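You operate a simulated robot arm through the tools that you are given. There is no shell and no other tool.

You run a simulated robot arm. Do the job below in one go: nothing can be reset, and whatever is moved stays where it is left.

## Task
Slow the engine, then stop it by the stop lever.
Fine: once it stands, fuel tap and water tap shut, head wheel to start.

It is judged by the outcome, as a careful person would: the job done as asked, and still so three seconds after it is handed in. It fails if anything else is knocked over, pushed out of place, dropped, spilled or broken.

## Robot
A 6-joint arm with a two-finger gripper, fixed in place. Base frame: the origin is on the floor under the middle of its stand, x ahead of it, y to its left, z up. Readings come in m, degrees, newtons and seconds.
With the tool pointing down near the work surface it reaches from about 0.14 to 0.7 m from the base axis. Its first joint turns from -166.0 to 166.0 degrees. Payload 2.45 kg.
The TCP is the grasp point between the finger pads, 0.02 m short of the fingertips. In the tool frame z runs along the fingers and y along their closing line. The gripper opens to 0.14 m; its body begins 0.168 m behind the TCP.
Orientation is told as [roll, pitch, yaw] about the base's x, y, z axes, in that order, counted from this pose: with the fingers straight down and closing along the base's y, the tool's x points along the base's -x, its y along +y and its z along -z.

## Interface
- The arm moves only by the tool arm_command. Its argument "targets" is a list of rows, each an object (a shift or turn left out is 0, a gripper value left out holds the last) with "travel": the shift along the base's x, y, z in m, a list of three; "rot": the turn, a rotation vector about the base's x, y, z in degrees, a list of three. In form: [{"travel": [dx, dy, dz], "rot": [ax, ay, az]}, ...]. A call has 1 to 20 rows; each row is the pose to reach, as a shift and turn from the pose commanded when the call began. "fingers" is the closure, from 0 (fully open) to 1 (shut), set as the call begins (left out, the last holds). Each row takes 0.2 s and may step no farther than 0.05 m and 8.6 degrees from the row before; otherwise, or with a gripper value out of range, the whole call is refused. Where a pose cannot be reached the arm comes as near as it can. A force on the tool above 40 N (or 10 N above the force at the start of the call, whichever is more), or a blocked arm, ends the call early, and 0.2 s more pass. Each finger travels about 0.045 m/s and halts on what it meets, pressing with about 32 N; the grip force reading is that of the motor and also rises with nothing between the fingers. The clock runs only during rows and for 0.2 s after the last one: add rows that repeat a pose to give the fingers time. The reply holds the time, the measured pose of the TCP, the force on the tool along the base axes, the opening and the grip force, in the units named above and with some noise, with the torque about the TCP (base axes, N m) and any sound that the robot's microphone picked up.
- Cameras (640 x 400 px; columns grow to the right, rows downward): "scene" is fixed at [0.2148, 0.5057, 1.7675]; the picture's right is [-0.98, -0.22, 0.00], its down [-0.09, 0.41, -0.91] and it looks along [0.20, -0.89, -0.42] (base axes); focal length 352 px, centre (320, 200). "wrist" rides on the gripper at [0.078, 0.011, -0.209] in the tool frame; the picture's right is [-0.14, 0.99, 0.00], its down [-0.92, -0.13, -0.37] and it looks along [-0.36, -0.05, 0.93] (tool axes); focal length 280 px, centre (320, 200). There is no depth. A picture from a camera that has moved, and an enlarged one, comes with that camera's place and axes in the base frame and with its lens. The place of the scene camera against the robot may be out by one fixed shift of up to 0.012 m in any direction.
- camera(camera): a new picture of that camera. The clock stands still meanwhile.
- lift_body(by): moves the trunk up (or, below 0, down) by that many m; the arm rides with it, the base frame stays. It gives what a move gives, with no picture.
- close_up(camera, box): a new picture of the part [left, top, right, bottom] of that camera's present view, enlarged. The clock stands still meanwhile.
- sign_off(): hands the job in; it is judged then, once.

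Nothing tells you positions but the pictures and the camera data. Unless the task says otherwise, let go and move clear before handing in.

The tools are called after "Request:" as name(argument=value, ...) on one line, values as JSON. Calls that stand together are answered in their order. arm_command: Moves the arm, as the interface text tells. Its arguments: {"type":"object","properties":{"targets":{"type":"array","items":{"type":"object","properties":{"travel":{"type":"array","items":{"type":"number"}},"rot":{"type":"array","items":{"type":"number"}}}}},"fingers":{"type":"number"}},"required":["targets"]} The other tools are called the same way: lift_body (by) moves the trunk up or down; camera (camera) takes a picture; close_up (camera, box) takes an enlarged picture of a part of a camera's view; sign_off () hands the job in.

At the start:

```text
time_s: 0.0
tool_pos: [0.2124, -0.4441, 1.504]
ee_rot: [0.0, 0.0, 0.0]
contact_force: [0.6, -0.2, 0.3]
ft_torque: [-0.05, 0.0, 0.0]
grip_width: 0.1401
grasp_force: 0.0
trunk travel left (down, up): [-0.175, 0.055]
```

scene: 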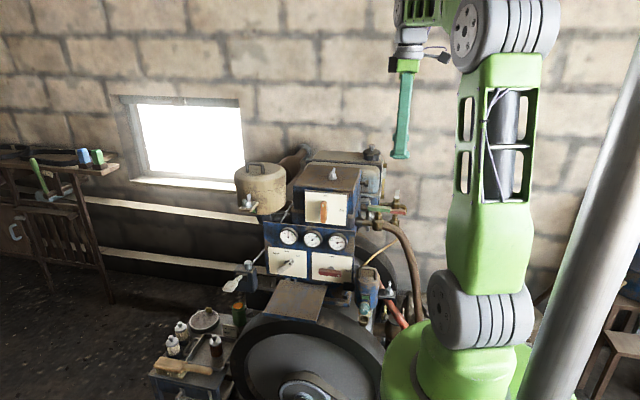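
wrist: 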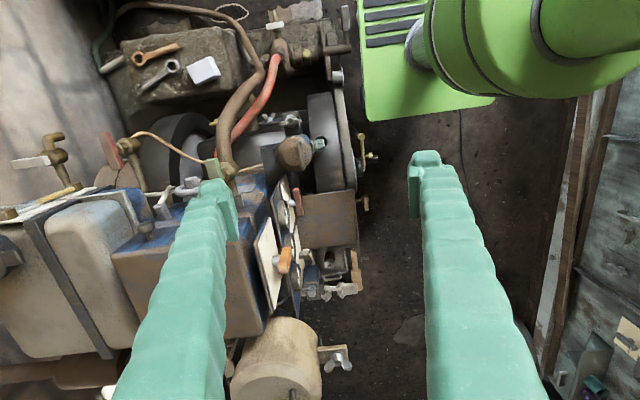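

I see a stationary engine with a panel of gauges and levers, a fuel can, taps and a flywheel. I'll look closer at the parts before moving anything.

Request:
close_up(camera="scene", box=[220, 140, 420, 265])

Request:
close_up(camera="scene", box=[220, 240, 420, 365])

Request:
close_up(camera="scene", box=[260, 180, 360, 242])

Request:
close_up(camera="scene", box=[260, 230, 360, 292])

Request:
close_up(camera="scene", box=[340, 180, 440, 242])

Request:
close_up(camera="wrist", box=[0, 100, 360, 325])

```text
3.20 times, centred on (320, 202) of scene
camera zoom: at [0.2148, 0.5057, 1.7675], right [-0.98, -0.22, 0.0], down [-0.09, 0.41, -0.91], along [0.2, -0.89, -0.42], focal length 1128 px, centre (320, 192)
```

zoom: 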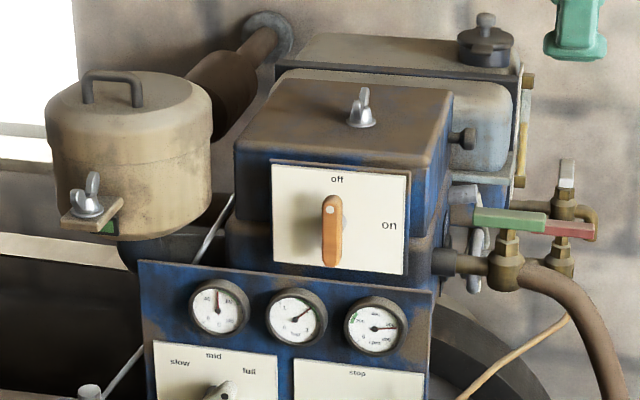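

```text
3.20 times, centred on (320, 302) of scene
camera zoom: at [0.2148, 0.5057, 1.7675], right [-0.98, -0.22, 0.0], down [-0.09, 0.41, -0.91], along [0.2, -0.89, -0.42], focal length 1128 px, centre (320, -128)
```

zoom: 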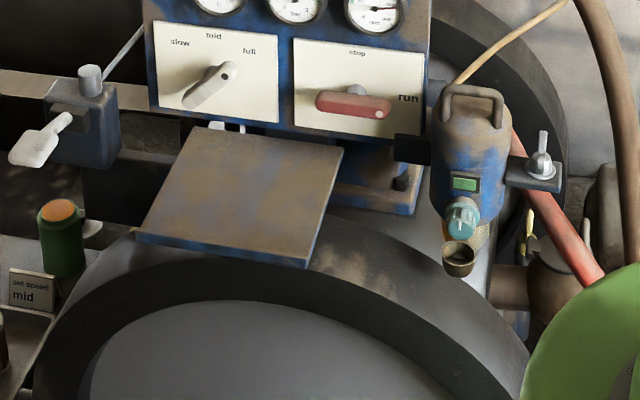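

```text
6.40 times, centred on (310, 211) of scene
camera zoom: at [0.2148, 0.5057, 1.7675], right [-0.98, -0.22, 0.0], down [-0.09, 0.41, -0.91], along [0.2, -0.89, -0.42], focal length 2256 px, centre (384, 130)
```

zoom: 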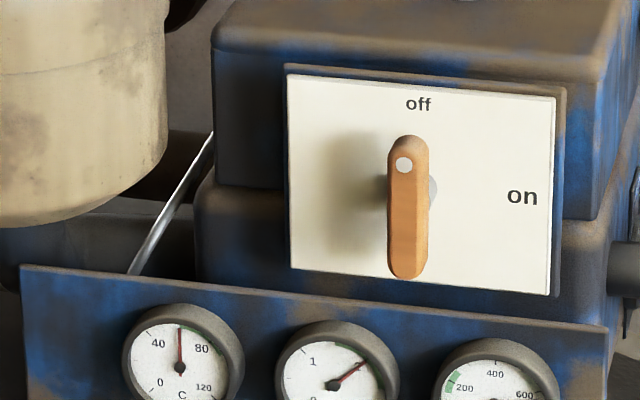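

```text
6.40 times, centred on (310, 261) of scene
camera zoom: at [0.2148, 0.5057, 1.7675], right [-0.98, -0.22, 0.0], down [-0.09, 0.41, -0.91], along [0.2, -0.89, -0.42], focal length 2256 px, centre (384, -190)
```

zoom: 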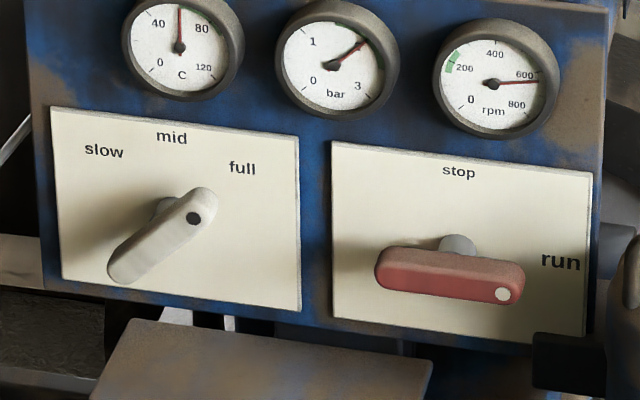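

```text
6.40 times, centred on (390, 211) of scene
camera zoom: at [0.2148, 0.5057, 1.7675], right [-0.98, -0.22, 0.0], down [-0.09, 0.41, -0.91], along [0.2, -0.89, -0.42], focal length 2256 px, centre (-128, 130)
```

zoom: 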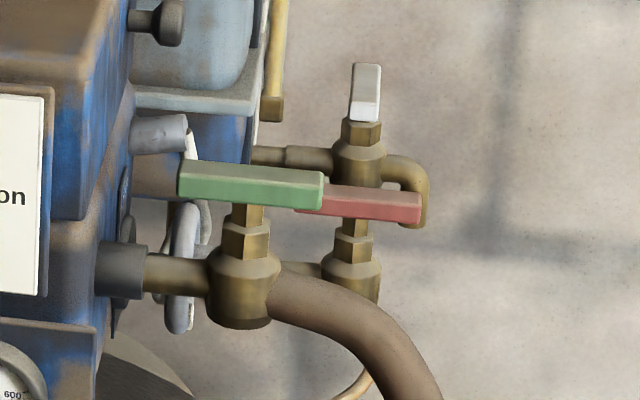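

```text
1.78 times, centred on (180, 212) of wrist
camera zoom: at [0.1331, -0.4353, 1.7129], right [0.14, 0.99, 0.0], down [0.92, -0.13, 0.37], along [0.36, -0.05, -0.93], focal length 498 px, centre (569, 178)
```

zoom: 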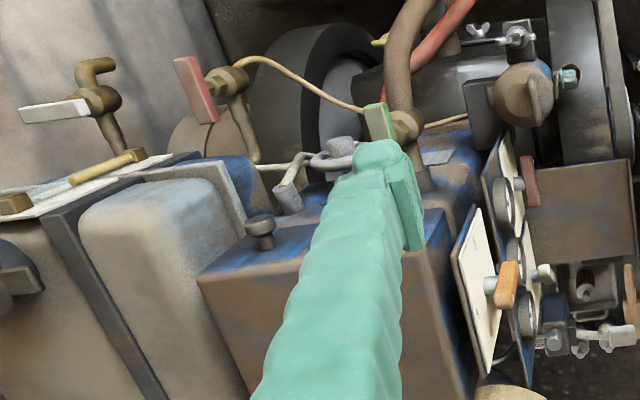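

The panel has three levers: off/on (orange), slow/mid/full (white, now at full) and stop/run (red, now at run). On the right are three taps with green, red and grey handles. I'll trace the pipes and find the head wheel before moving.

Request:
close_up(camera="scene", box=[225, 250, 305, 300])

Request:
close_up(camera="scene", box=[145, 300, 265, 375])

Request:
close_up(camera="scene", box=[340, 250, 420, 300])

Request:
close_up(camera="scene", box=[225, 150, 305, 200])

Request:
close_up(camera="scene", box=[310, 140, 406, 200])

Request:
close_up(camera="wrist", box=[80, 0, 400, 200])

Request:
close_up(camera="wrist", box=[230, 130, 390, 230])

Request:
close_up(camera="wrist", box=[230, 220, 390, 320])

Request:
close_up(camera="scene", box=[225, 335, 385, 400])

Request:
close_up(camera="scene", box=[0, 140, 120, 215])

```text
8.00 times, centred on (265, 275) of scene
camera zoom: at [0.2148, 0.5057, 1.7675], right [-0.98, -0.22, 0.0], down [-0.09, 0.41, -0.91], along [0.2, -0.89, -0.42], focal length 2820 px, centre (760, -400)
```

zoom: 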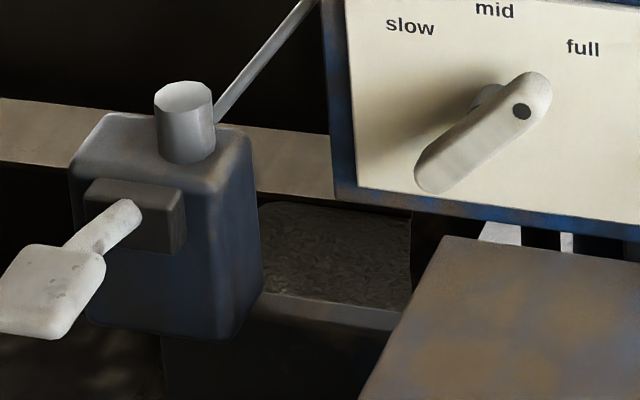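

```text
5.33 times, centred on (205, 338) of scene
camera zoom: at [0.2148, 0.5057, 1.7675], right [-0.98, -0.22, 0.0], down [-0.09, 0.41, -0.91], along [0.2, -0.89, -0.42], focal length 1880 px, centre (933, -533)
```

zoom: 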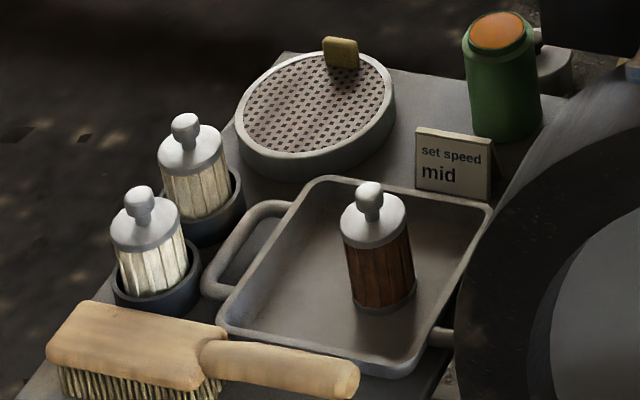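

```text
8.00 times, centred on (380, 275) of scene
camera zoom: at [0.2148, 0.5057, 1.7675], right [-0.98, -0.22, 0.0], down [-0.09, 0.41, -0.91], along [0.2, -0.89, -0.42], focal length 2820 px, centre (-160, -400)
```

zoom: 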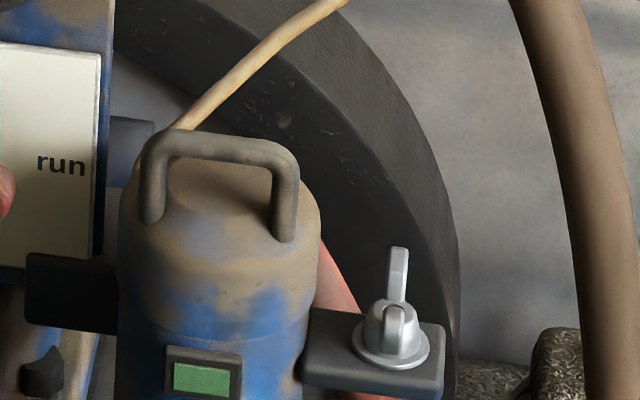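

```text
8.00 times, centred on (265, 175) of scene
camera zoom: at [0.2148, 0.5057, 1.7675], right [-0.98, -0.22, 0.0], down [-0.09, 0.41, -0.91], along [0.2, -0.89, -0.42], focal length 2820 px, centre (760, 400)
```

zoom: 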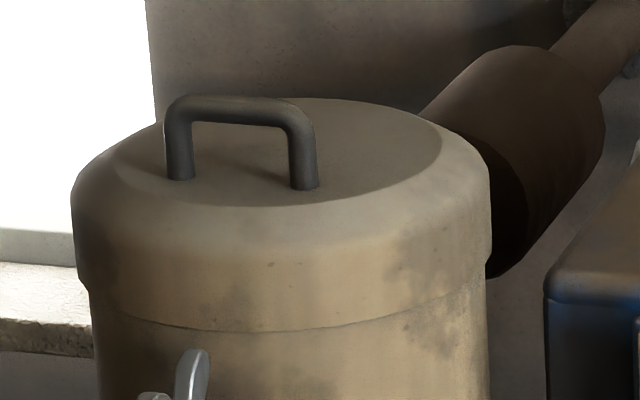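

```text
6.67 times, centred on (358, 170) of scene
camera zoom: at [0.2148, 0.5057, 1.7675], right [-0.98, -0.22, 0.0], down [-0.09, 0.41, -0.91], along [0.2, -0.89, -0.42], focal length 2350 px, centre (67, 400)
```

zoom: 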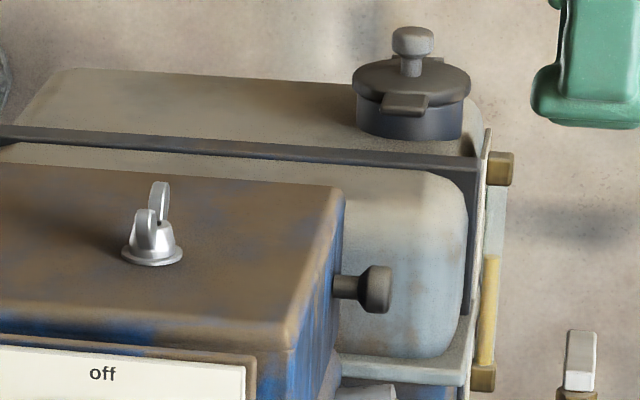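

```text
2.00 times, centred on (240, 100) of wrist
camera zoom: at [0.1331, -0.4353, 1.7129], right [0.14, 0.99, 0.0], down [0.92, -0.13, 0.37], along [0.36, -0.05, -0.93], focal length 561 px, centre (480, 400)
```

zoom: 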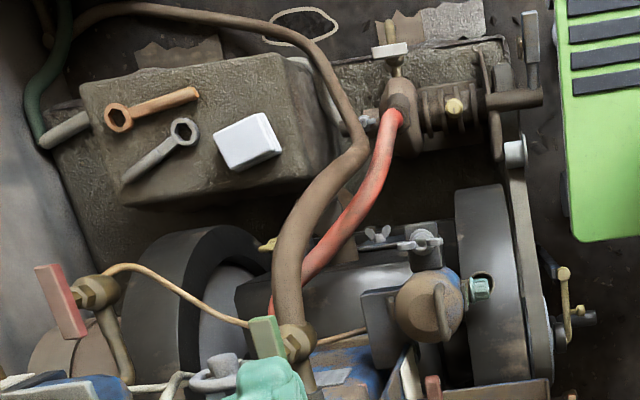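

```text
4.00 times, centred on (310, 180) of wrist
camera zoom: at [0.1331, -0.4353, 1.7129], right [0.14, 0.99, 0.0], down [0.92, -0.13, 0.37], along [0.36, -0.05, -0.93], focal length 1122 px, centre (360, 280)
```

zoom: 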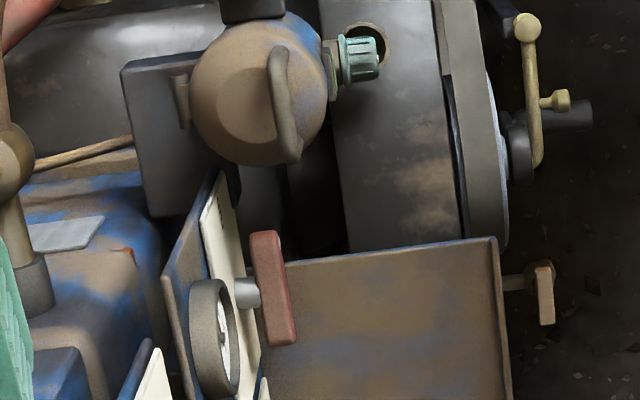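

```text
4.00 times, centred on (310, 270) of wrist
camera zoom: at [0.1331, -0.4353, 1.7129], right [0.14, 0.99, 0.0], down [0.92, -0.13, 0.37], along [0.36, -0.05, -0.93], focal length 1122 px, centre (360, -80)
```

zoom: 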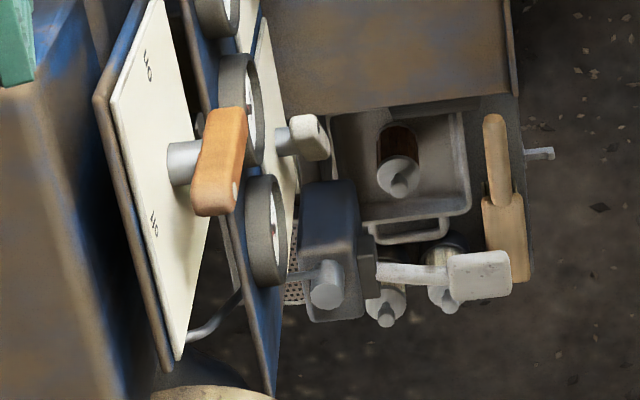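

```text
4.00 times, centred on (305, 368) of scene
camera zoom: at [0.2148, 0.5057, 1.7675], right [-0.98, -0.22, 0.0], down [-0.09, 0.41, -0.91], along [0.2, -0.89, -0.42], focal length 1410 px, centre (380, -470)
```

zoom: 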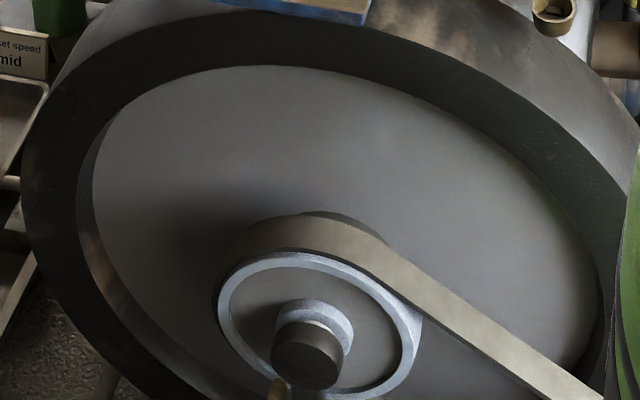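

```text
5.33 times, centred on (60, 178) of scene
camera zoom: at [0.2148, 0.5057, 1.7675], right [-0.98, -0.22, 0.0], down [-0.09, 0.41, -0.91], along [0.2, -0.89, -0.42], focal length 1880 px, centre (1707, 320)
```

zoom: 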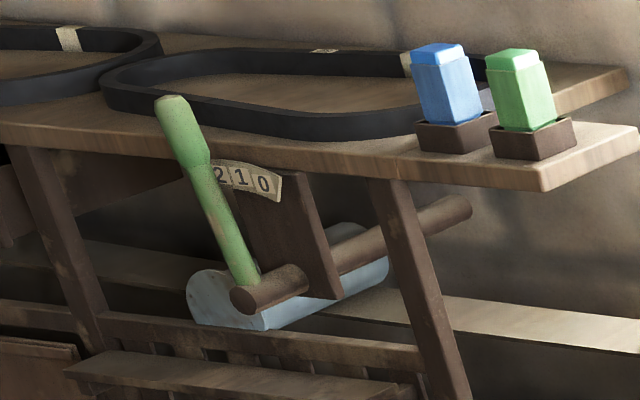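

Taking the base frame, the orange knob is near (0.44, -0.55, 1.23). The speed lever is near (0.58, -0.53, 0.99) and the stop lever near (0.41, -0.53, 0.99). The brown hose goes to the green tap and the thin fuel pipe to the red tap. I'll zoom on the side of the head to find the head wheel.

Request:
close_up(camera="scene", box=[352, 190, 400, 220])

Request:
close_up(camera="scene", box=[352, 212, 400, 242])

Request:
close_up(camera="wrist", box=[80, 150, 240, 250])

Request:
close_up(camera="wrist", box=[60, 110, 220, 210])

Request:
close_up(camera="scene", box=[325, 210, 357, 252])

```text
13.33 times, centred on (376, 205) of scene
camera zoom: at [0.2148, 0.5057, 1.7675], right [-0.98, -0.22, 0.0], down [-0.09, 0.41, -0.91], along [0.2, -0.89, -0.42], focal length 4700 px, centre (-427, 133)
```

zoom: 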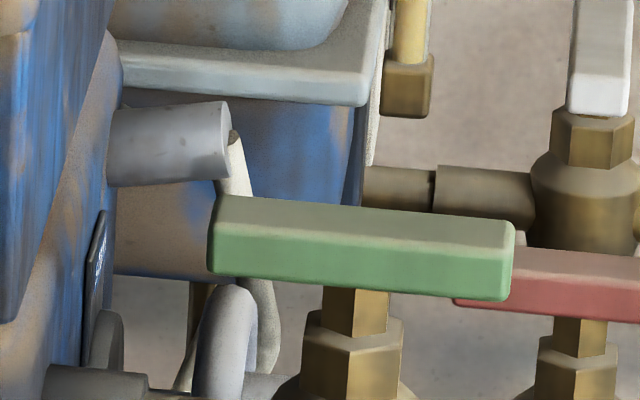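

```text
13.33 times, centred on (376, 227) of scene
camera zoom: at [0.2148, 0.5057, 1.7675], right [-0.98, -0.22, 0.0], down [-0.09, 0.41, -0.91], along [0.2, -0.89, -0.42], focal length 4700 px, centre (-427, -160)
```

zoom: 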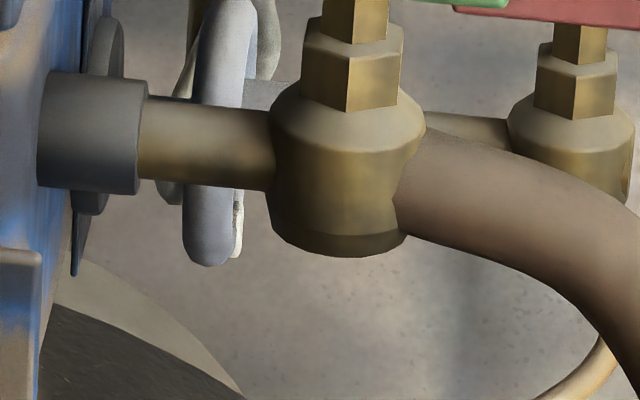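

```text
4.00 times, centred on (160, 200) of wrist
camera zoom: at [0.1331, -0.4353, 1.7129], right [0.14, 0.99, 0.0], down [0.92, -0.13, 0.37], along [0.36, -0.05, -0.93], focal length 1122 px, centre (960, 200)
```

zoom: 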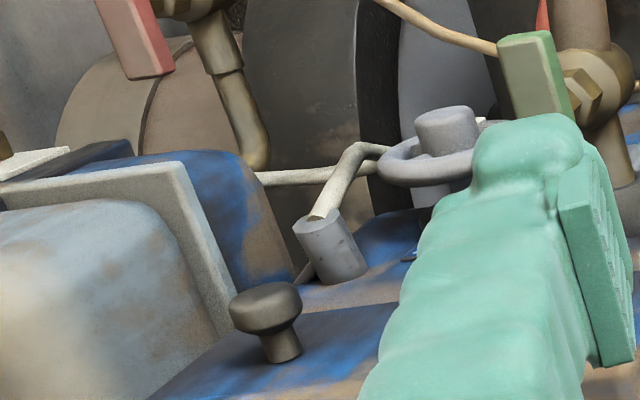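

```text
4.00 times, centred on (140, 160) of wrist
camera zoom: at [0.1331, -0.4353, 1.7129], right [0.14, 0.99, 0.0], down [0.92, -0.13, 0.37], along [0.36, -0.05, -0.93], focal length 1122 px, centre (1040, 360)
```

zoom: 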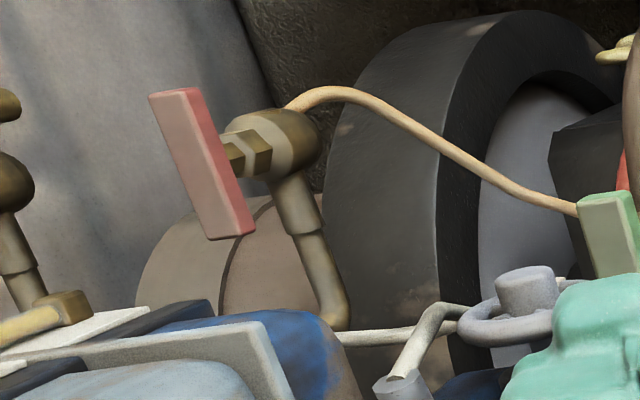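

```text
9.52 times, centred on (341, 231) of scene
camera zoom: at [0.2148, 0.5057, 1.7675], right [-0.98, -0.22, 0.0], down [-0.09, 0.41, -0.91], along [0.2, -0.89, -0.42], focal length 3357 px, centre (120, -95)
```

zoom: 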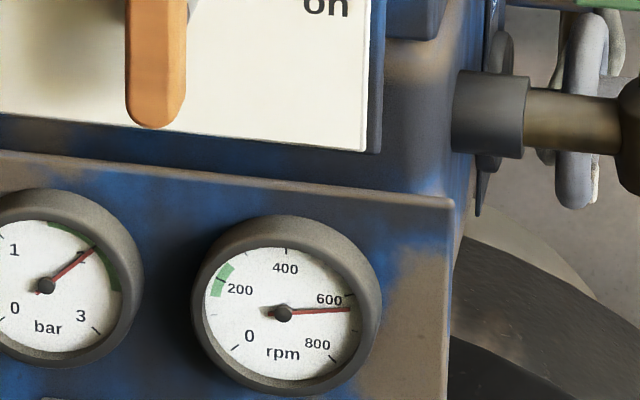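

The head wheel looks like the light grey wheel on the -x side of the head, behind the green tap, with a small label plate beside it. I'll move clear of the head on the -x side and tilt the tool to view it.

Request:
arm_command(targets=[{"travel": [-0.02, -0.022, -0.015], "rot": [0, -5.6, 0]}, {"travel": [-0.04, -0.044, -0.03], "rot": [0, -11.2, 0]}, {"travel": [-0.06, -0.066, -0.045], "rot": [0, -16.8, 0]}, {"travel": [-0.08, -0.088, -0.06], "rot": [0, -22.4, 0]}, {"travel": [-0.1, -0.11, -0.075], "rot": [0, -28, 0]}, {"travel": [-0.12, -0.132, -0.09], "rot": [0, -33.6, 0]}, {"travel": [-0.14, -0.154, -0.105], "rot": [0, -39.2, 0]}, {"travel": [-0.16, -0.176, -0.12], "rot": [0, -45, 0]}])

Request:
camera(camera="wrist")

Request:
camera(camera="scene")

```text
time_s: 1.8
tool_pos: [0.0514, -0.6238, 1.3807]
ee_rot: [-0.1, -45.1, 0.1]
contact_force: [-0.5, -0.6, -0.2]
ft_torque: [0.05, -0.05, 0.04]
grip_width: 0.1402
grasp_force: 0.1
trunk travel left (down, up): [-0.175, 0.055]
```

```text
taken
camera wrist: at [-0.1529, -0.6143, 1.4729], right [0.1, 0.99, 0.1], down [0.39, -0.13, 0.91], along [0.92, -0.05, -0.4], focal length 280 px, centre (320, 200)
```

wrist: 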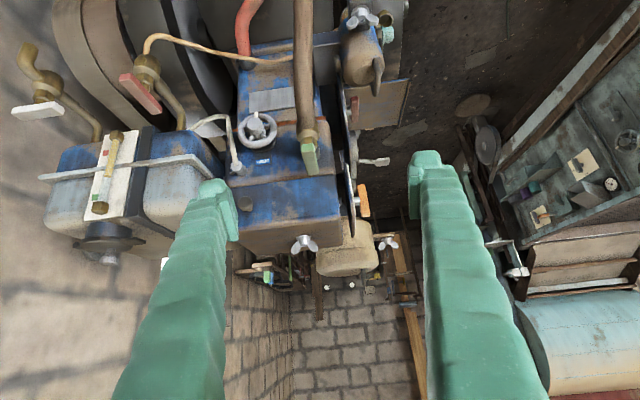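

```text
taken
```

scene: 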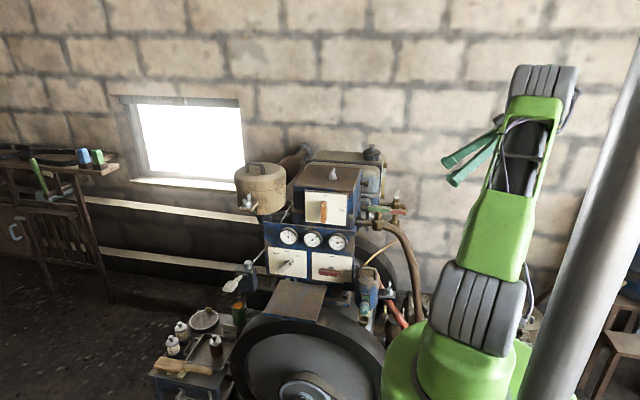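

I can now see a small white spoked wheel on the side of the head, with label plates near it. I'll zoom in on the wheel and the taps.

Request:
close_up(camera="wrist", box=[220, 80, 316, 140])

Request:
close_up(camera="wrist", box=[225, 110, 289, 150])

Request:
close_up(camera="wrist", box=[220, 130, 316, 190])

Request:
close_up(camera="wrist", box=[0, 30, 224, 170])

Request:
close_up(camera="wrist", box=[280, 0, 408, 80])

```text
6.67 times, centred on (268, 110) of wrist
camera zoom: at [-0.1529, -0.6143, 1.4729], right [0.1, 0.99, 0.1], down [0.39, -0.13, 0.91], along [0.92, -0.05, -0.4], focal length 1869 px, centre (667, 800)
```

zoom: 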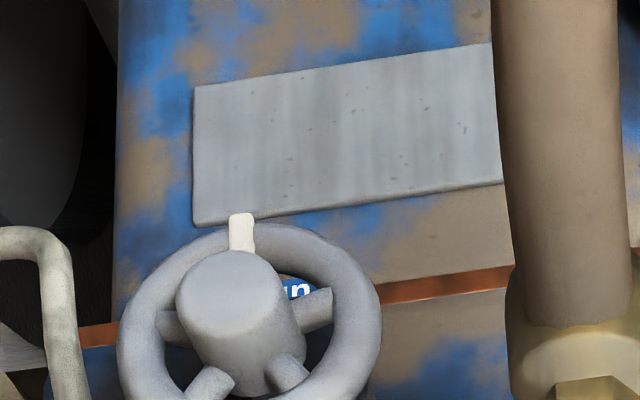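

```text
10.00 times, centred on (257, 130) of wrist
camera zoom: at [-0.1529, -0.6143, 1.4729], right [0.1, 0.99, 0.1], down [0.39, -0.13, 0.91], along [0.92, -0.05, -0.4], focal length 2804 px, centre (950, 900)
```

zoom: 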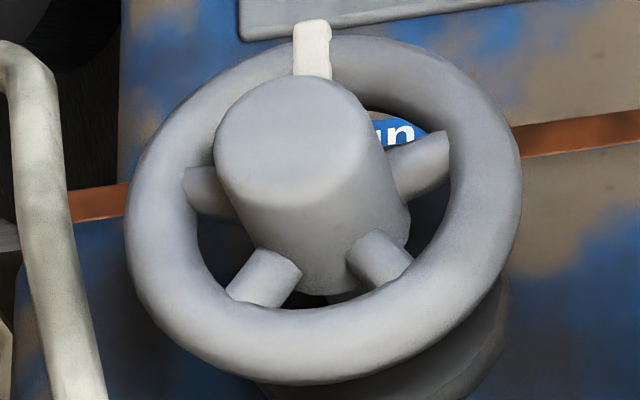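

```text
6.67 times, centred on (268, 160) of wrist
camera zoom: at [-0.1529, -0.6143, 1.4729], right [0.1, 0.99, 0.1], down [0.39, -0.13, 0.91], along [0.92, -0.05, -0.4], focal length 1869 px, centre (667, 467)
```

zoom: 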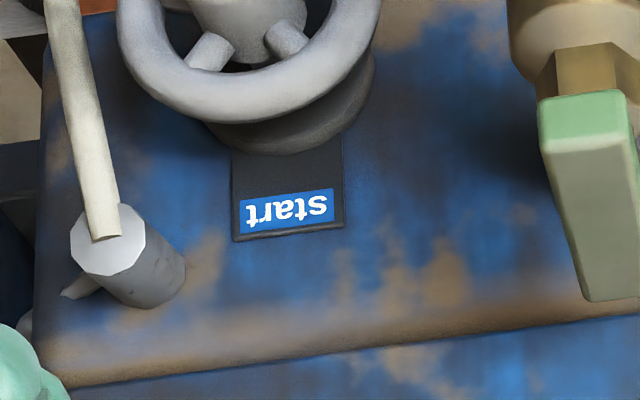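

```text
2.86 times, centred on (112, 100) of wrist
camera zoom: at [-0.1529, -0.6143, 1.4729], right [0.1, 0.99, 0.1], down [0.39, -0.13, 0.91], along [0.92, -0.05, -0.4], focal length 801 px, centre (914, 486)
```

zoom: 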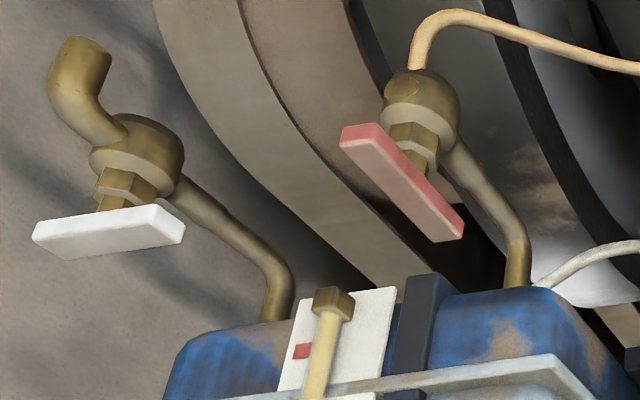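

```text
5.00 times, centred on (344, 40) of wrist
camera zoom: at [-0.1529, -0.6143, 1.4729], right [0.1, 0.99, 0.1], down [0.39, -0.13, 0.91], along [0.92, -0.05, -0.4], focal length 1402 px, centre (200, 1000)
```

zoom: 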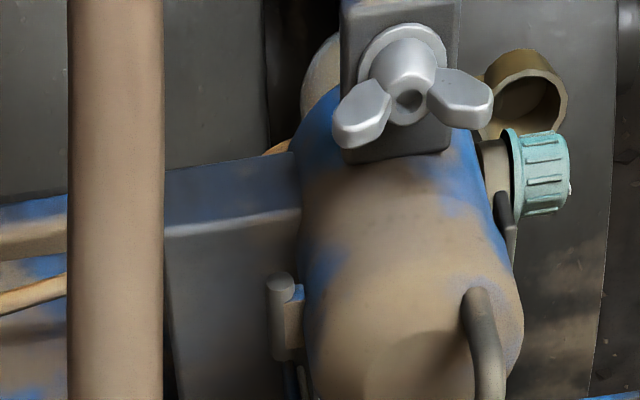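

The head wheel, near (0.30, -0.75, 1.11), has a white pointer. It points down at "run", and "start" is at the top. First comes the speed lever, so I'll go round the front of the engine and turn the tool to point at the panel (-y).

Request:
arm_command(targets=[{"travel": [0.016, 0.04, 0.004], "rot": [-6.9, 4.7, -0.3]}, {"travel": [0.032, 0.08, 0.008], "rot": [-13.8, 9.4, -0.6]}, {"travel": [0.048, 0.12, 0.012], "rot": [-20.8, 14.1, -0.9]}, {"travel": [0.064, 0.16, 0.016], "rot": [-27.7, 18.7, -1.2]}, {"travel": [0.08, 0.2, 0.02], "rot": [-34.6, 23.4, -1.5]}, {"travel": [0.115, 0.213, 0.003], "rot": [-41.5, 28.1, -1.8]}, {"travel": [0.151, 0.227, -0.013], "rot": [-48.5, 32.8, -2.1]}, {"travel": [0.187, 0.24, -0.03], "rot": [-55.4, 37.5, -2.4]}, {"travel": [0.222, 0.253, -0.047], "rot": [-62.3, 42.2, -2.7]}, {"travel": [0.258, 0.267, -0.063], "rot": [-69.2, 46.9, -3.0]}, {"travel": [0.293, 0.28, -0.08], "rot": [-76.1, 51.5, -3.3]}, {"travel": [0.329, 0.293, -0.097], "rot": [-83.1, 56.2, -3.6]}, {"travel": [0.364, 0.307, -0.113], "rot": [-90.0, 60.9, -3.9]}, {"travel": [0.4, 0.32, -0.13], "rot": [-96.9, 65.6, -4.2]}])

Request:
camera(camera="wrist")

Request:
camera(camera="scene")

```text
time_s: 3.3
tool_pos: [0.0972, -0.4077, 1.3045]
ee_rot: [-31.8, -8.9, 5.2]
contact_force: [0.0, 0.4, 0.6]
ft_torque: [-0.04, -0.03, 0.02]
grip_width: 0.1397
grasp_force: 0.0
out of reach, approached as far as the arm can: row 7
trunk travel left (down, up): [-0.175, 0.055]
stopped in row 7: the arm was blocked; the commanded pose is now the measured one
```

```text
taken
camera wrist: at [-0.0181, -0.2994, 1.4623], right [0.14, 0.86, -0.5], down [0.84, 0.16, 0.52], along [0.52, -0.49, -0.7], focal length 280 px, centre (320, 200)
```

wrist: 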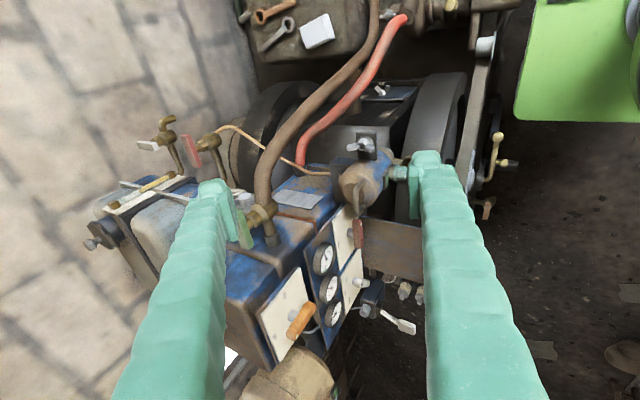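

```text
taken
```

scene: 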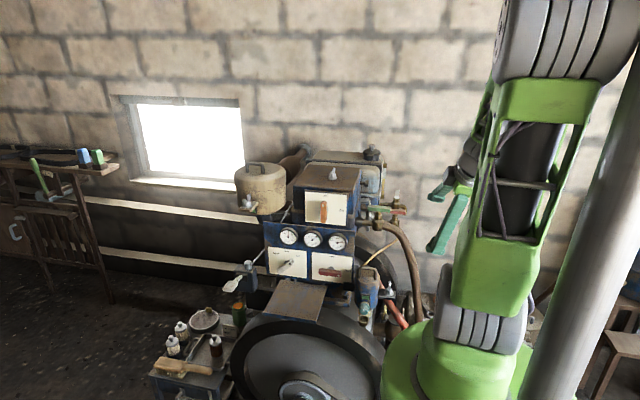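

The arm was blocked because the wrist came too near its own base. I'll move the TCP out in +x first, keeping in front of the engine, and then finish the rotation.

Request:
arm_command(targets=[{"travel": [0.043, 0.004, 0.008]}, {"travel": [0.086, 0.008, 0.016]}, {"travel": [0.129, 0.012, 0.024]}, {"travel": [0.172, 0.016, 0.032]}, {"travel": [0.215, 0.02, 0.04]}, {"travel": [0.258, 0.025, 0.048]}, {"travel": [0.3, 0.03, 0.055]}, {"travel": [0.312, 0.035, 0.047], "rot": [-6.6, 4.6, 1.3]}, {"travel": [0.324, 0.04, 0.037], "rot": [-13.2, 9.3, 2.6]}, {"travel": [0.336, 0.045, 0.026], "rot": [-19.8, 13.9, 3.9]}, {"travel": [0.348, 0.05, 0.015], "rot": [-26.4, 18.6, 5.2]}, {"travel": [0.36, 0.055, 0.004], "rot": [-33.1, 23.2, 6.4]}, {"travel": [0.372, 0.06, -0.007], "rot": [-39.7, 27.9, 7.7]}, {"travel": [0.384, 0.065, -0.018], "rot": [-46.3, 32.5, 9.0]}, {"travel": [0.396, 0.068, -0.029], "rot": [-52.9, 37.2, 10.3]}, {"travel": [0.408, 0.07, -0.04], "rot": [-59.5, 41.8, 11.6]}])

Request:
camera(camera="wrist")

Request:
camera(camera="scene")

```text
time_s: 3.9
tool_pos: [0.0577, -0.4063, 1.2971]
ee_rot: [-29.7, -8.5, -9.3]
contact_force: [-0.4, 0.1, -0.6]
ft_torque: [0.04, 0.02, 0.01]
grip_width: 0.14
grasp_force: 0.0
trunk travel left (down, up): [-0.175, 0.055]
stopped in row 2: the arm was blocked; the commanded pose is now the measured one
```

```text
taken
camera wrist: at [-0.0282, -0.2805, 1.4602], right [0.35, 0.82, -0.46], down [0.85, -0.07, 0.52], along [0.39, -0.57, -0.72], focal length 280 px, centre (320, 200)
```

wrist: 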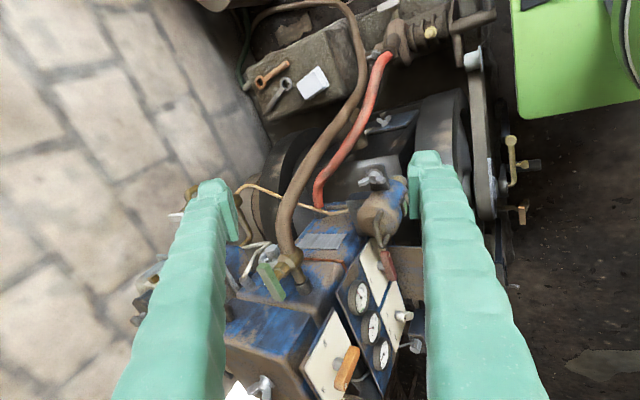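

```text
taken
```

scene: 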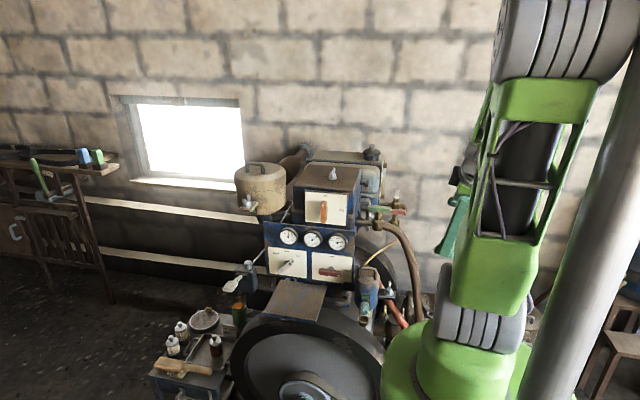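

The arm folded awkwardly near its base axis. I'll back out the way I came, bring the tool upright again, and then swing around at a larger radius.

Request:
arm_command(targets=[{"travel": [0.0, -0.03, 0.025], "rot": [6.1, 1.2, 2.3]}, {"travel": [0.0, -0.06, 0.05], "rot": [12.1, 2.4, 4.5]}, {"travel": [0.0, -0.09, 0.075], "rot": [18.2, 3.5, 6.8]}, {"travel": [0.0, -0.12, 0.1], "rot": [24.2, 4.7, 9.0]}, {"travel": [0.0, -0.15, 0.125], "rot": [30.3, 5.9, 11.3]}])

```text
time_s: 4.6
tool_pos: [0.0483, -0.4768, 1.455]
ee_rot: [-26.3, -4.2, -5.6]
contact_force: [-1.2, 0.4, -0.1]
ft_torque: [0.05, -0.24, 0.11]
grip_width: 0.14
grasp_force: 0.0
trunk travel left (down, up): [-0.175, 0.055]
stopped in row 3: the arm was blocked; the commanded pose is now the measured one
```

Request:
camera(camera="scene")

Request:
camera(camera="wrist")

```text
taken
```

scene: 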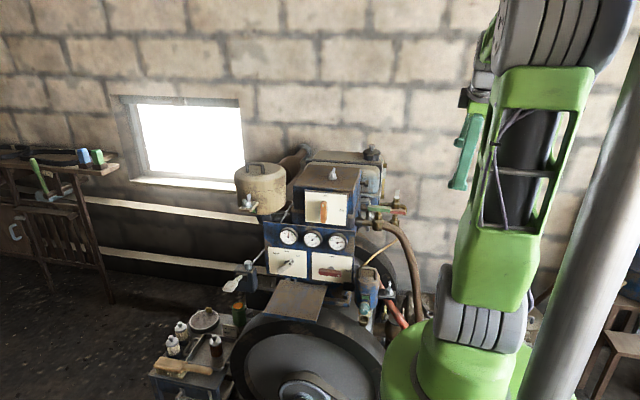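

```text
taken
camera wrist: at [-0.0341, -0.3678, 1.6318], right [0.25, 0.87, -0.43], down [0.89, -0.04, 0.45], along [0.38, -0.5, -0.78], focal length 280 px, centre (320, 200)
```

wrist: 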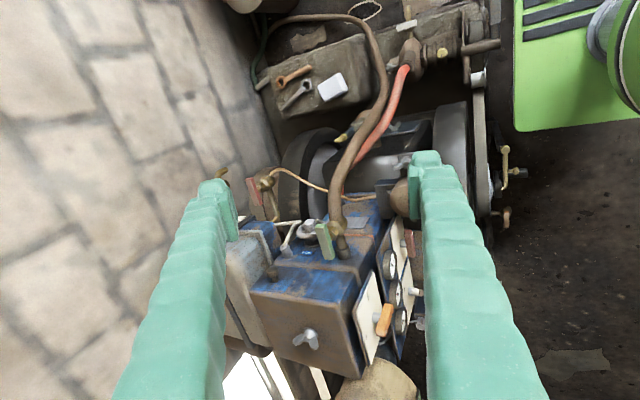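

Request:
arm_command(targets=[{"travel": [0.0, -0.02, 0.01], "rot": [3, 0.5, 0.7]}, {"travel": [0.0, -0.04, 0.02], "rot": [6, 1, 1.4]}, {"travel": [0.0, -0.06, 0.03], "rot": [9, 1.5, 2.1]}, {"travel": [0.0, -0.08, 0.04], "rot": [12, 2, 2.8]}, {"travel": [0.0, -0.1, 0.05], "rot": [15, 2.5, 3.5]}, {"travel": [0.0, -0.11, 0.05], "rot": [18, 3, 4.2]}, {"travel": [0.0, -0.12, 0.05], "rot": [22, 3.5, 5]}, {"travel": [0.0, -0.12, 0.05], "rot": [26.3, 4.2, 5.6]}])

```text
time_s: 6.4
tool_pos: [0.0532, -0.5976, 1.5066]
ee_rot: [-0.3, 1.3, -0.1]
contact_force: [-0.3, 0.1, -0.8]
ft_torque: [-0.01, 0.0, -0.02]
grip_width: 0.1401
grasp_force: 0.0
trunk travel left (down, up): [-0.175, 0.055]
```

The arm is free again with the tool pointing down. Now I'll swing around the base to the front of the engine, keeping high.

Request:
arm_command(targets=[{"travel": [0.035, 0.012, 0.004]}, {"travel": [0.07, 0.026, 0.008]}, {"travel": [0.105, 0.042, 0.012]}, {"travel": [0.14, 0.06, 0.015]}, {"travel": [0.175, 0.08, 0.018]}, {"travel": [0.21, 0.102, 0.02]}, {"travel": [0.245, 0.126, 0.02]}, {"travel": [0.28, 0.152, 0.02]}, {"travel": [0.315, 0.18, 0.02]}, {"travel": [0.35, 0.21, 0.02]}, {"travel": [0.38, 0.235, 0.02]}, {"travel": [0.4, 0.25, 0.02]}])

Request:
camera(camera="scene")

```text
time_s: 9.0
tool_pos: [0.4528, -0.3454, 1.5251]
ee_rot: [-0.2, 1.4, -0.2]
contact_force: [0.4, -0.7, 0.2]
ft_torque: [0.0, 0.04, -0.01]
grip_width: 0.1401
grasp_force: 0.0
trunk travel left (down, up): [-0.175, 0.055]
```

```text
taken
```

scene: 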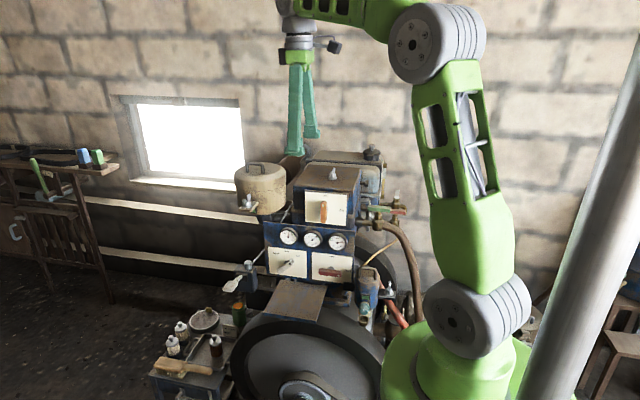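

Request:
arm_command(targets=[{"travel": [0.008, 0.001, -0.015], "rot": [-7.2, 2.6, 2.6]}, {"travel": [0.016, 0.003, -0.03], "rot": [-14.3, 5.2, 5.2]}, {"travel": [0.024, 0.004, -0.05], "rot": [-21.5, 7.8, 7.8]}, {"travel": [0.032, 0.005, -0.07], "rot": [-28.7, 10.4, 10.4]}, {"travel": [0.04, 0.006, -0.095], "rot": [-35.8, 13.0, 13.0]}, {"travel": [0.048, 0.008, -0.12], "rot": [-43.0, 15.6, 15.6]}, {"travel": [0.056, 0.009, -0.15], "rot": [-50.2, 18.3, 18.3]}, {"travel": [0.064, 0.01, -0.18], "rot": [-57.3, 20.9, 20.9]}, {"travel": [0.072, 0.011, -0.21], "rot": [-64.5, 23.5, 23.5]}, {"travel": [0.08, 0.013, -0.24], "rot": [-71.7, 26.1, 26.1]}, {"travel": [0.088, 0.014, -0.27], "rot": [-78.8, 28.7, 28.7]}, {"travel": [0.097, 0.015, -0.3], "rot": [-86.0, 31.3, 31.3]}])

Request:
camera(camera="scene")

Request:
camera(camera="wrist")

```text
time_s: 11.6
tool_pos: [0.5504, -0.3336, 1.2259]
ee_rot: [-91.6, 39.9, -1.8]
contact_force: [-0.3, -0.3, 0.6]
ft_torque: [-0.01, -0.01, -0.05]
grip_width: 0.14
grasp_force: 0.1
trunk travel left (down, up): [-0.175, 0.055]
```

```text
taken
```

scene: 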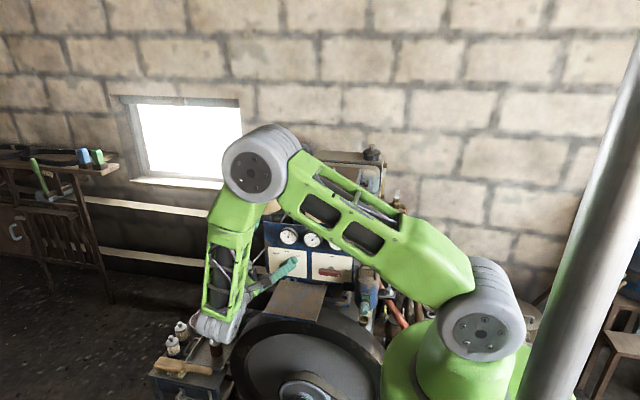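

```text
taken
camera wrist: at [0.4855, -0.1243, 1.2628], right [-0.53, -0.01, -0.85], down [0.79, 0.35, -0.5], along [0.3, -0.94, -0.18], focal length 280 px, centre (320, 200)
```

wrist: 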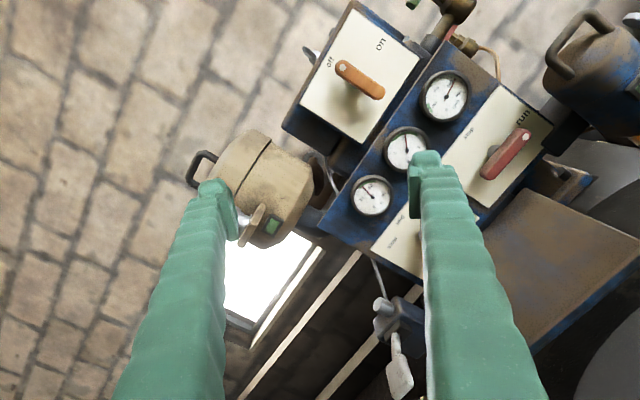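

The tool now points at the panel with the roll matching the speed lever. I'll go down to a pre-grasp spot about 10 cm in front of the white speed lever, narrowing the fingers on the way.

Request:
arm_command(fingers=0.5, targets=[{"travel": [0.004, -0.01, -0.033], "rot": [0.2, 0, 0.1]}, {"travel": [0.009, -0.02, -0.066], "rot": [0.4, 0, 0.3]}, {"travel": [0.013, -0.03, -0.1], "rot": [0.6, 0, 0.4]}, {"travel": [0.018, -0.04, -0.133], "rot": [0.8, 0, 0.5]}, {"travel": [0.022, -0.055, -0.166], "rot": [1.0, 0, 0.6]}, {"travel": [0.026, -0.07, -0.2], "rot": [1.2, 0, 0.7]}, {"travel": [0.031, -0.086, -0.233], "rot": [1.2, 0, 0.8]}, {"travel": [0.031, -0.086, -0.233], "rot": [1.2, 0, 0.8]}])

Request:
camera(camera="wrist")

Request:
camera(camera="scene")

```text
time_s: 13.4
tool_pos: [0.5791, -0.4193, 0.993]
ee_rot: [-89.9, 39.9, 0.1]
contact_force: [0.2, 0.3, 0.5]
ft_torque: [-0.02, -0.01, 0.0]
grip_width: 0.07
grasp_force: 0.1
trunk travel left (down, up): [-0.175, 0.055]
```

```text
taken
camera wrist: at [0.5118, -0.2121, 1.0352], right [-0.53, 0.0, -0.85], down [0.79, 0.37, -0.49], along [0.31, -0.93, -0.2], focal length 280 px, centre (320, 200)
```

wrist: 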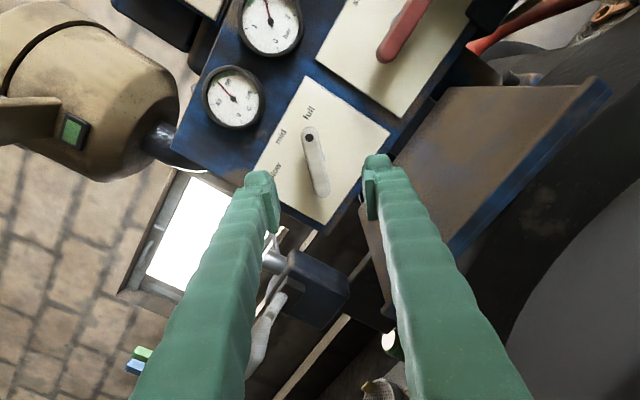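

```text
taken
```

scene: 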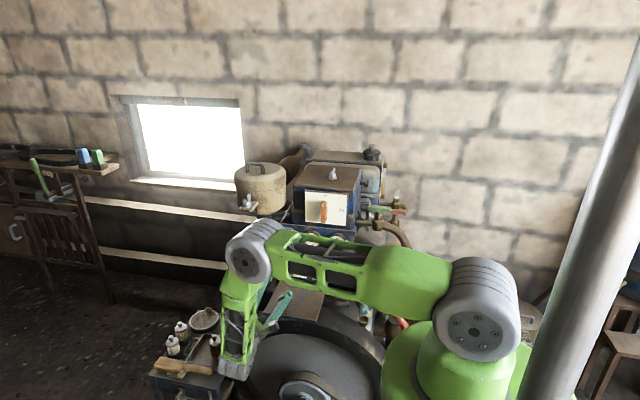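

Request:
close_up(camera="wrist", box=[250, 90, 410, 190])

Request:
close_up(camera="wrist", box=[250, 130, 410, 230])

Request:
close_up(camera="wrist", box=[180, 0, 340, 100])

```text
4.00 times, centred on (330, 140) of wrist
camera zoom: at [0.5118, -0.2121, 1.0352], right [-0.53, 0.0, -0.85], down [0.79, 0.37, -0.49], along [0.31, -0.93, -0.2], focal length 1122 px, centre (280, 440)
```

zoom: 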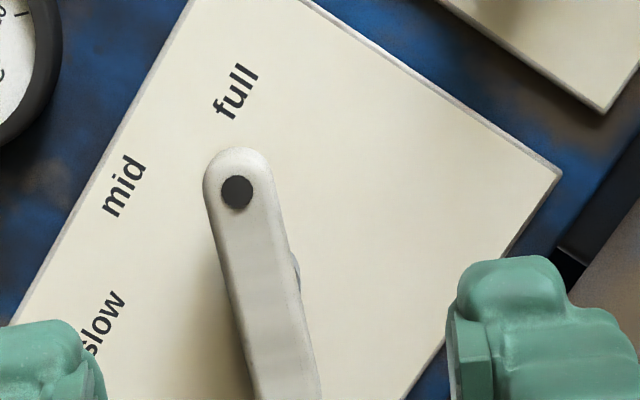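

```text
4.00 times, centred on (330, 180) of wrist
camera zoom: at [0.5118, -0.2121, 1.0352], right [-0.53, 0.0, -0.85], down [0.79, 0.37, -0.49], along [0.31, -0.93, -0.2], focal length 1122 px, centre (280, 280)
```

zoom: 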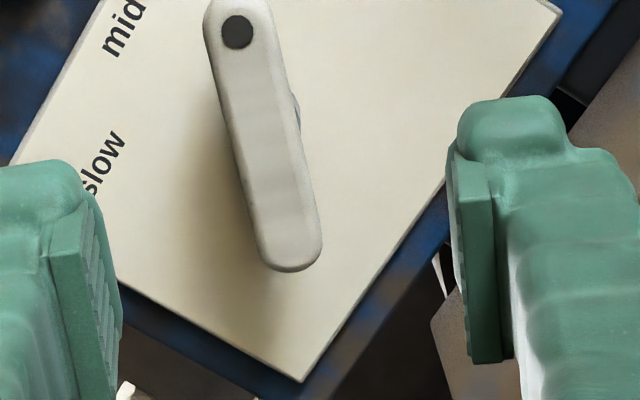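

```text
4.00 times, centred on (260, 50) of wrist
camera zoom: at [0.5118, -0.2121, 1.0352], right [-0.53, 0.0, -0.85], down [0.79, 0.37, -0.49], along [0.31, -0.93, -0.2], focal length 1122 px, centre (560, 800)
```

zoom: 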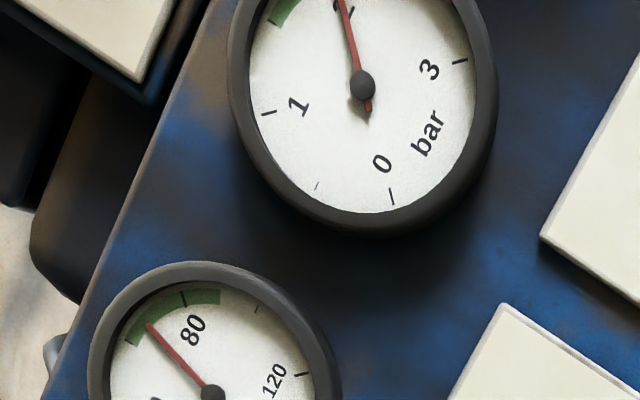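

The speed lever is centred near (0.580, -0.53, 0.996), about 47° from vertical towards "full". I'll align the roll and slide the open fingers over it.

Request:
arm_command(targets=[{"travel": [0.0005, -0.025, 0.001], "rot": [0, 2, 0]}, {"travel": [0.001, -0.05, 0.002], "rot": [0, 4, 0]}, {"travel": [0.001, -0.075, 0.003], "rot": [0, 6.5, 0]}, {"travel": [0.001, -0.09, 0.003], "rot": [0, 6.5, 0]}])

Request:
camera(camera="wrist")

```text
time_s: 14.4
tool_pos: [0.582, -0.5087, 0.9961]
ee_rot: [-89.9, 46.4, 0.0]
contact_force: [-0.4, -0.1, 0.2]
ft_torque: [0.02, 0.01, 0.04]
grip_width: 0.07
grasp_force: 0.1
trunk travel left (down, up): [-0.175, 0.055]
```

```text
taken
camera wrist: at [0.5182, -0.3012, 1.0453], right [-0.62, 0.0, -0.78], down [0.73, 0.37, -0.58], along [0.29, -0.93, -0.23], focal length 280 px, centre (320, 200)
```

wrist: 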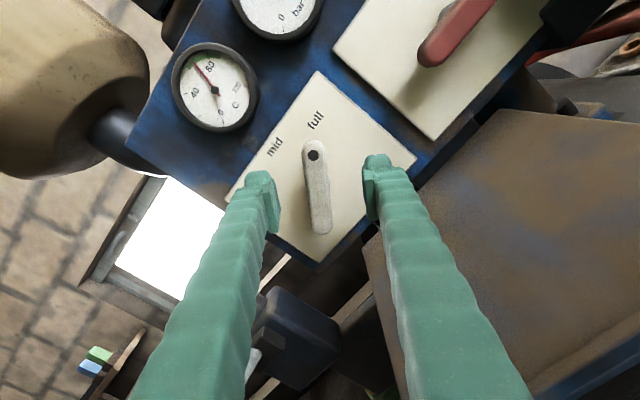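

Request:
arm_command(targets=[{"travel": [-0.001, -0.01, 0.001]}, {"travel": [-0.0015, -0.02, 0.001]}])

Request:
camera(camera="wrist")

```text
time_s: 15.0
tool_pos: [0.5791, -0.528, 0.9959]
ee_rot: [-89.9, 46.3, 0.2]
contact_force: [-0.2, -0.5, 0.6]
ft_torque: [0.01, 0.0, -0.02]
grip_width: 0.0699
grasp_force: 0.1
trunk travel left (down, up): [-0.175, 0.055]
```

```text
taken
camera wrist: at [0.5164, -0.3208, 1.0464], right [-0.62, 0.0, -0.78], down [0.73, 0.37, -0.58], along [0.29, -0.93, -0.23], focal length 280 px, centre (320, 200)
```

wrist: 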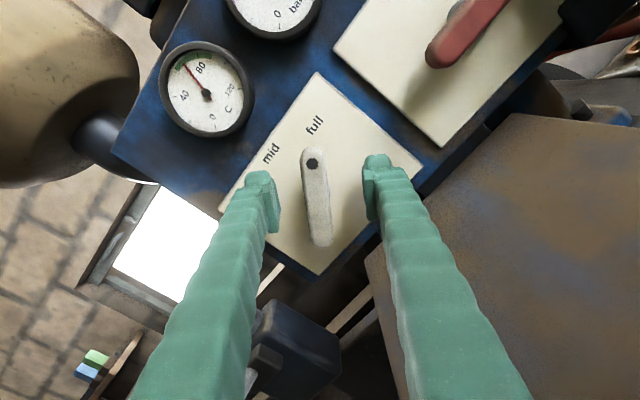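

The lever sits right between the pads with its centre at the TCP. I'll close on it.

Request:
arm_command(fingers=1.0, targets=[{"travel": [0, 0, 0]}, {"travel": [0, 0, 0]}, {"travel": [0, 0, 0]}, {"travel": [0, 0, 0]}])

Request:
camera(camera="wrist")

```text
time_s: 16.0
tool_pos: [0.5809, -0.5287, 0.9987]
ee_rot: [-90.0, 46.3, -0.1]
contact_force: [9.6, -4.9, 8.9]
ft_torque: [0.02, -0.1, 0.18]
grip_width: 0.0193
grasp_force: 28.9
trunk travel left (down, up): [-0.175, 0.055]
```

```text
taken
camera wrist: at [0.5178, -0.3207, 1.0474], right [-0.62, 0.0, -0.78], down [0.73, 0.37, -0.58], along [0.29, -0.93, -0.23], focal length 280 px, centre (320, 200)
```

wrist: 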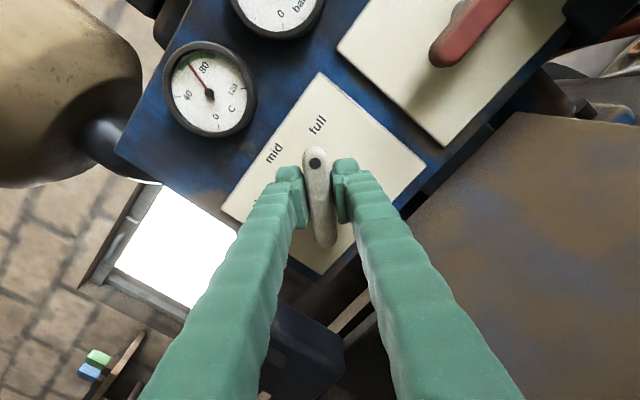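

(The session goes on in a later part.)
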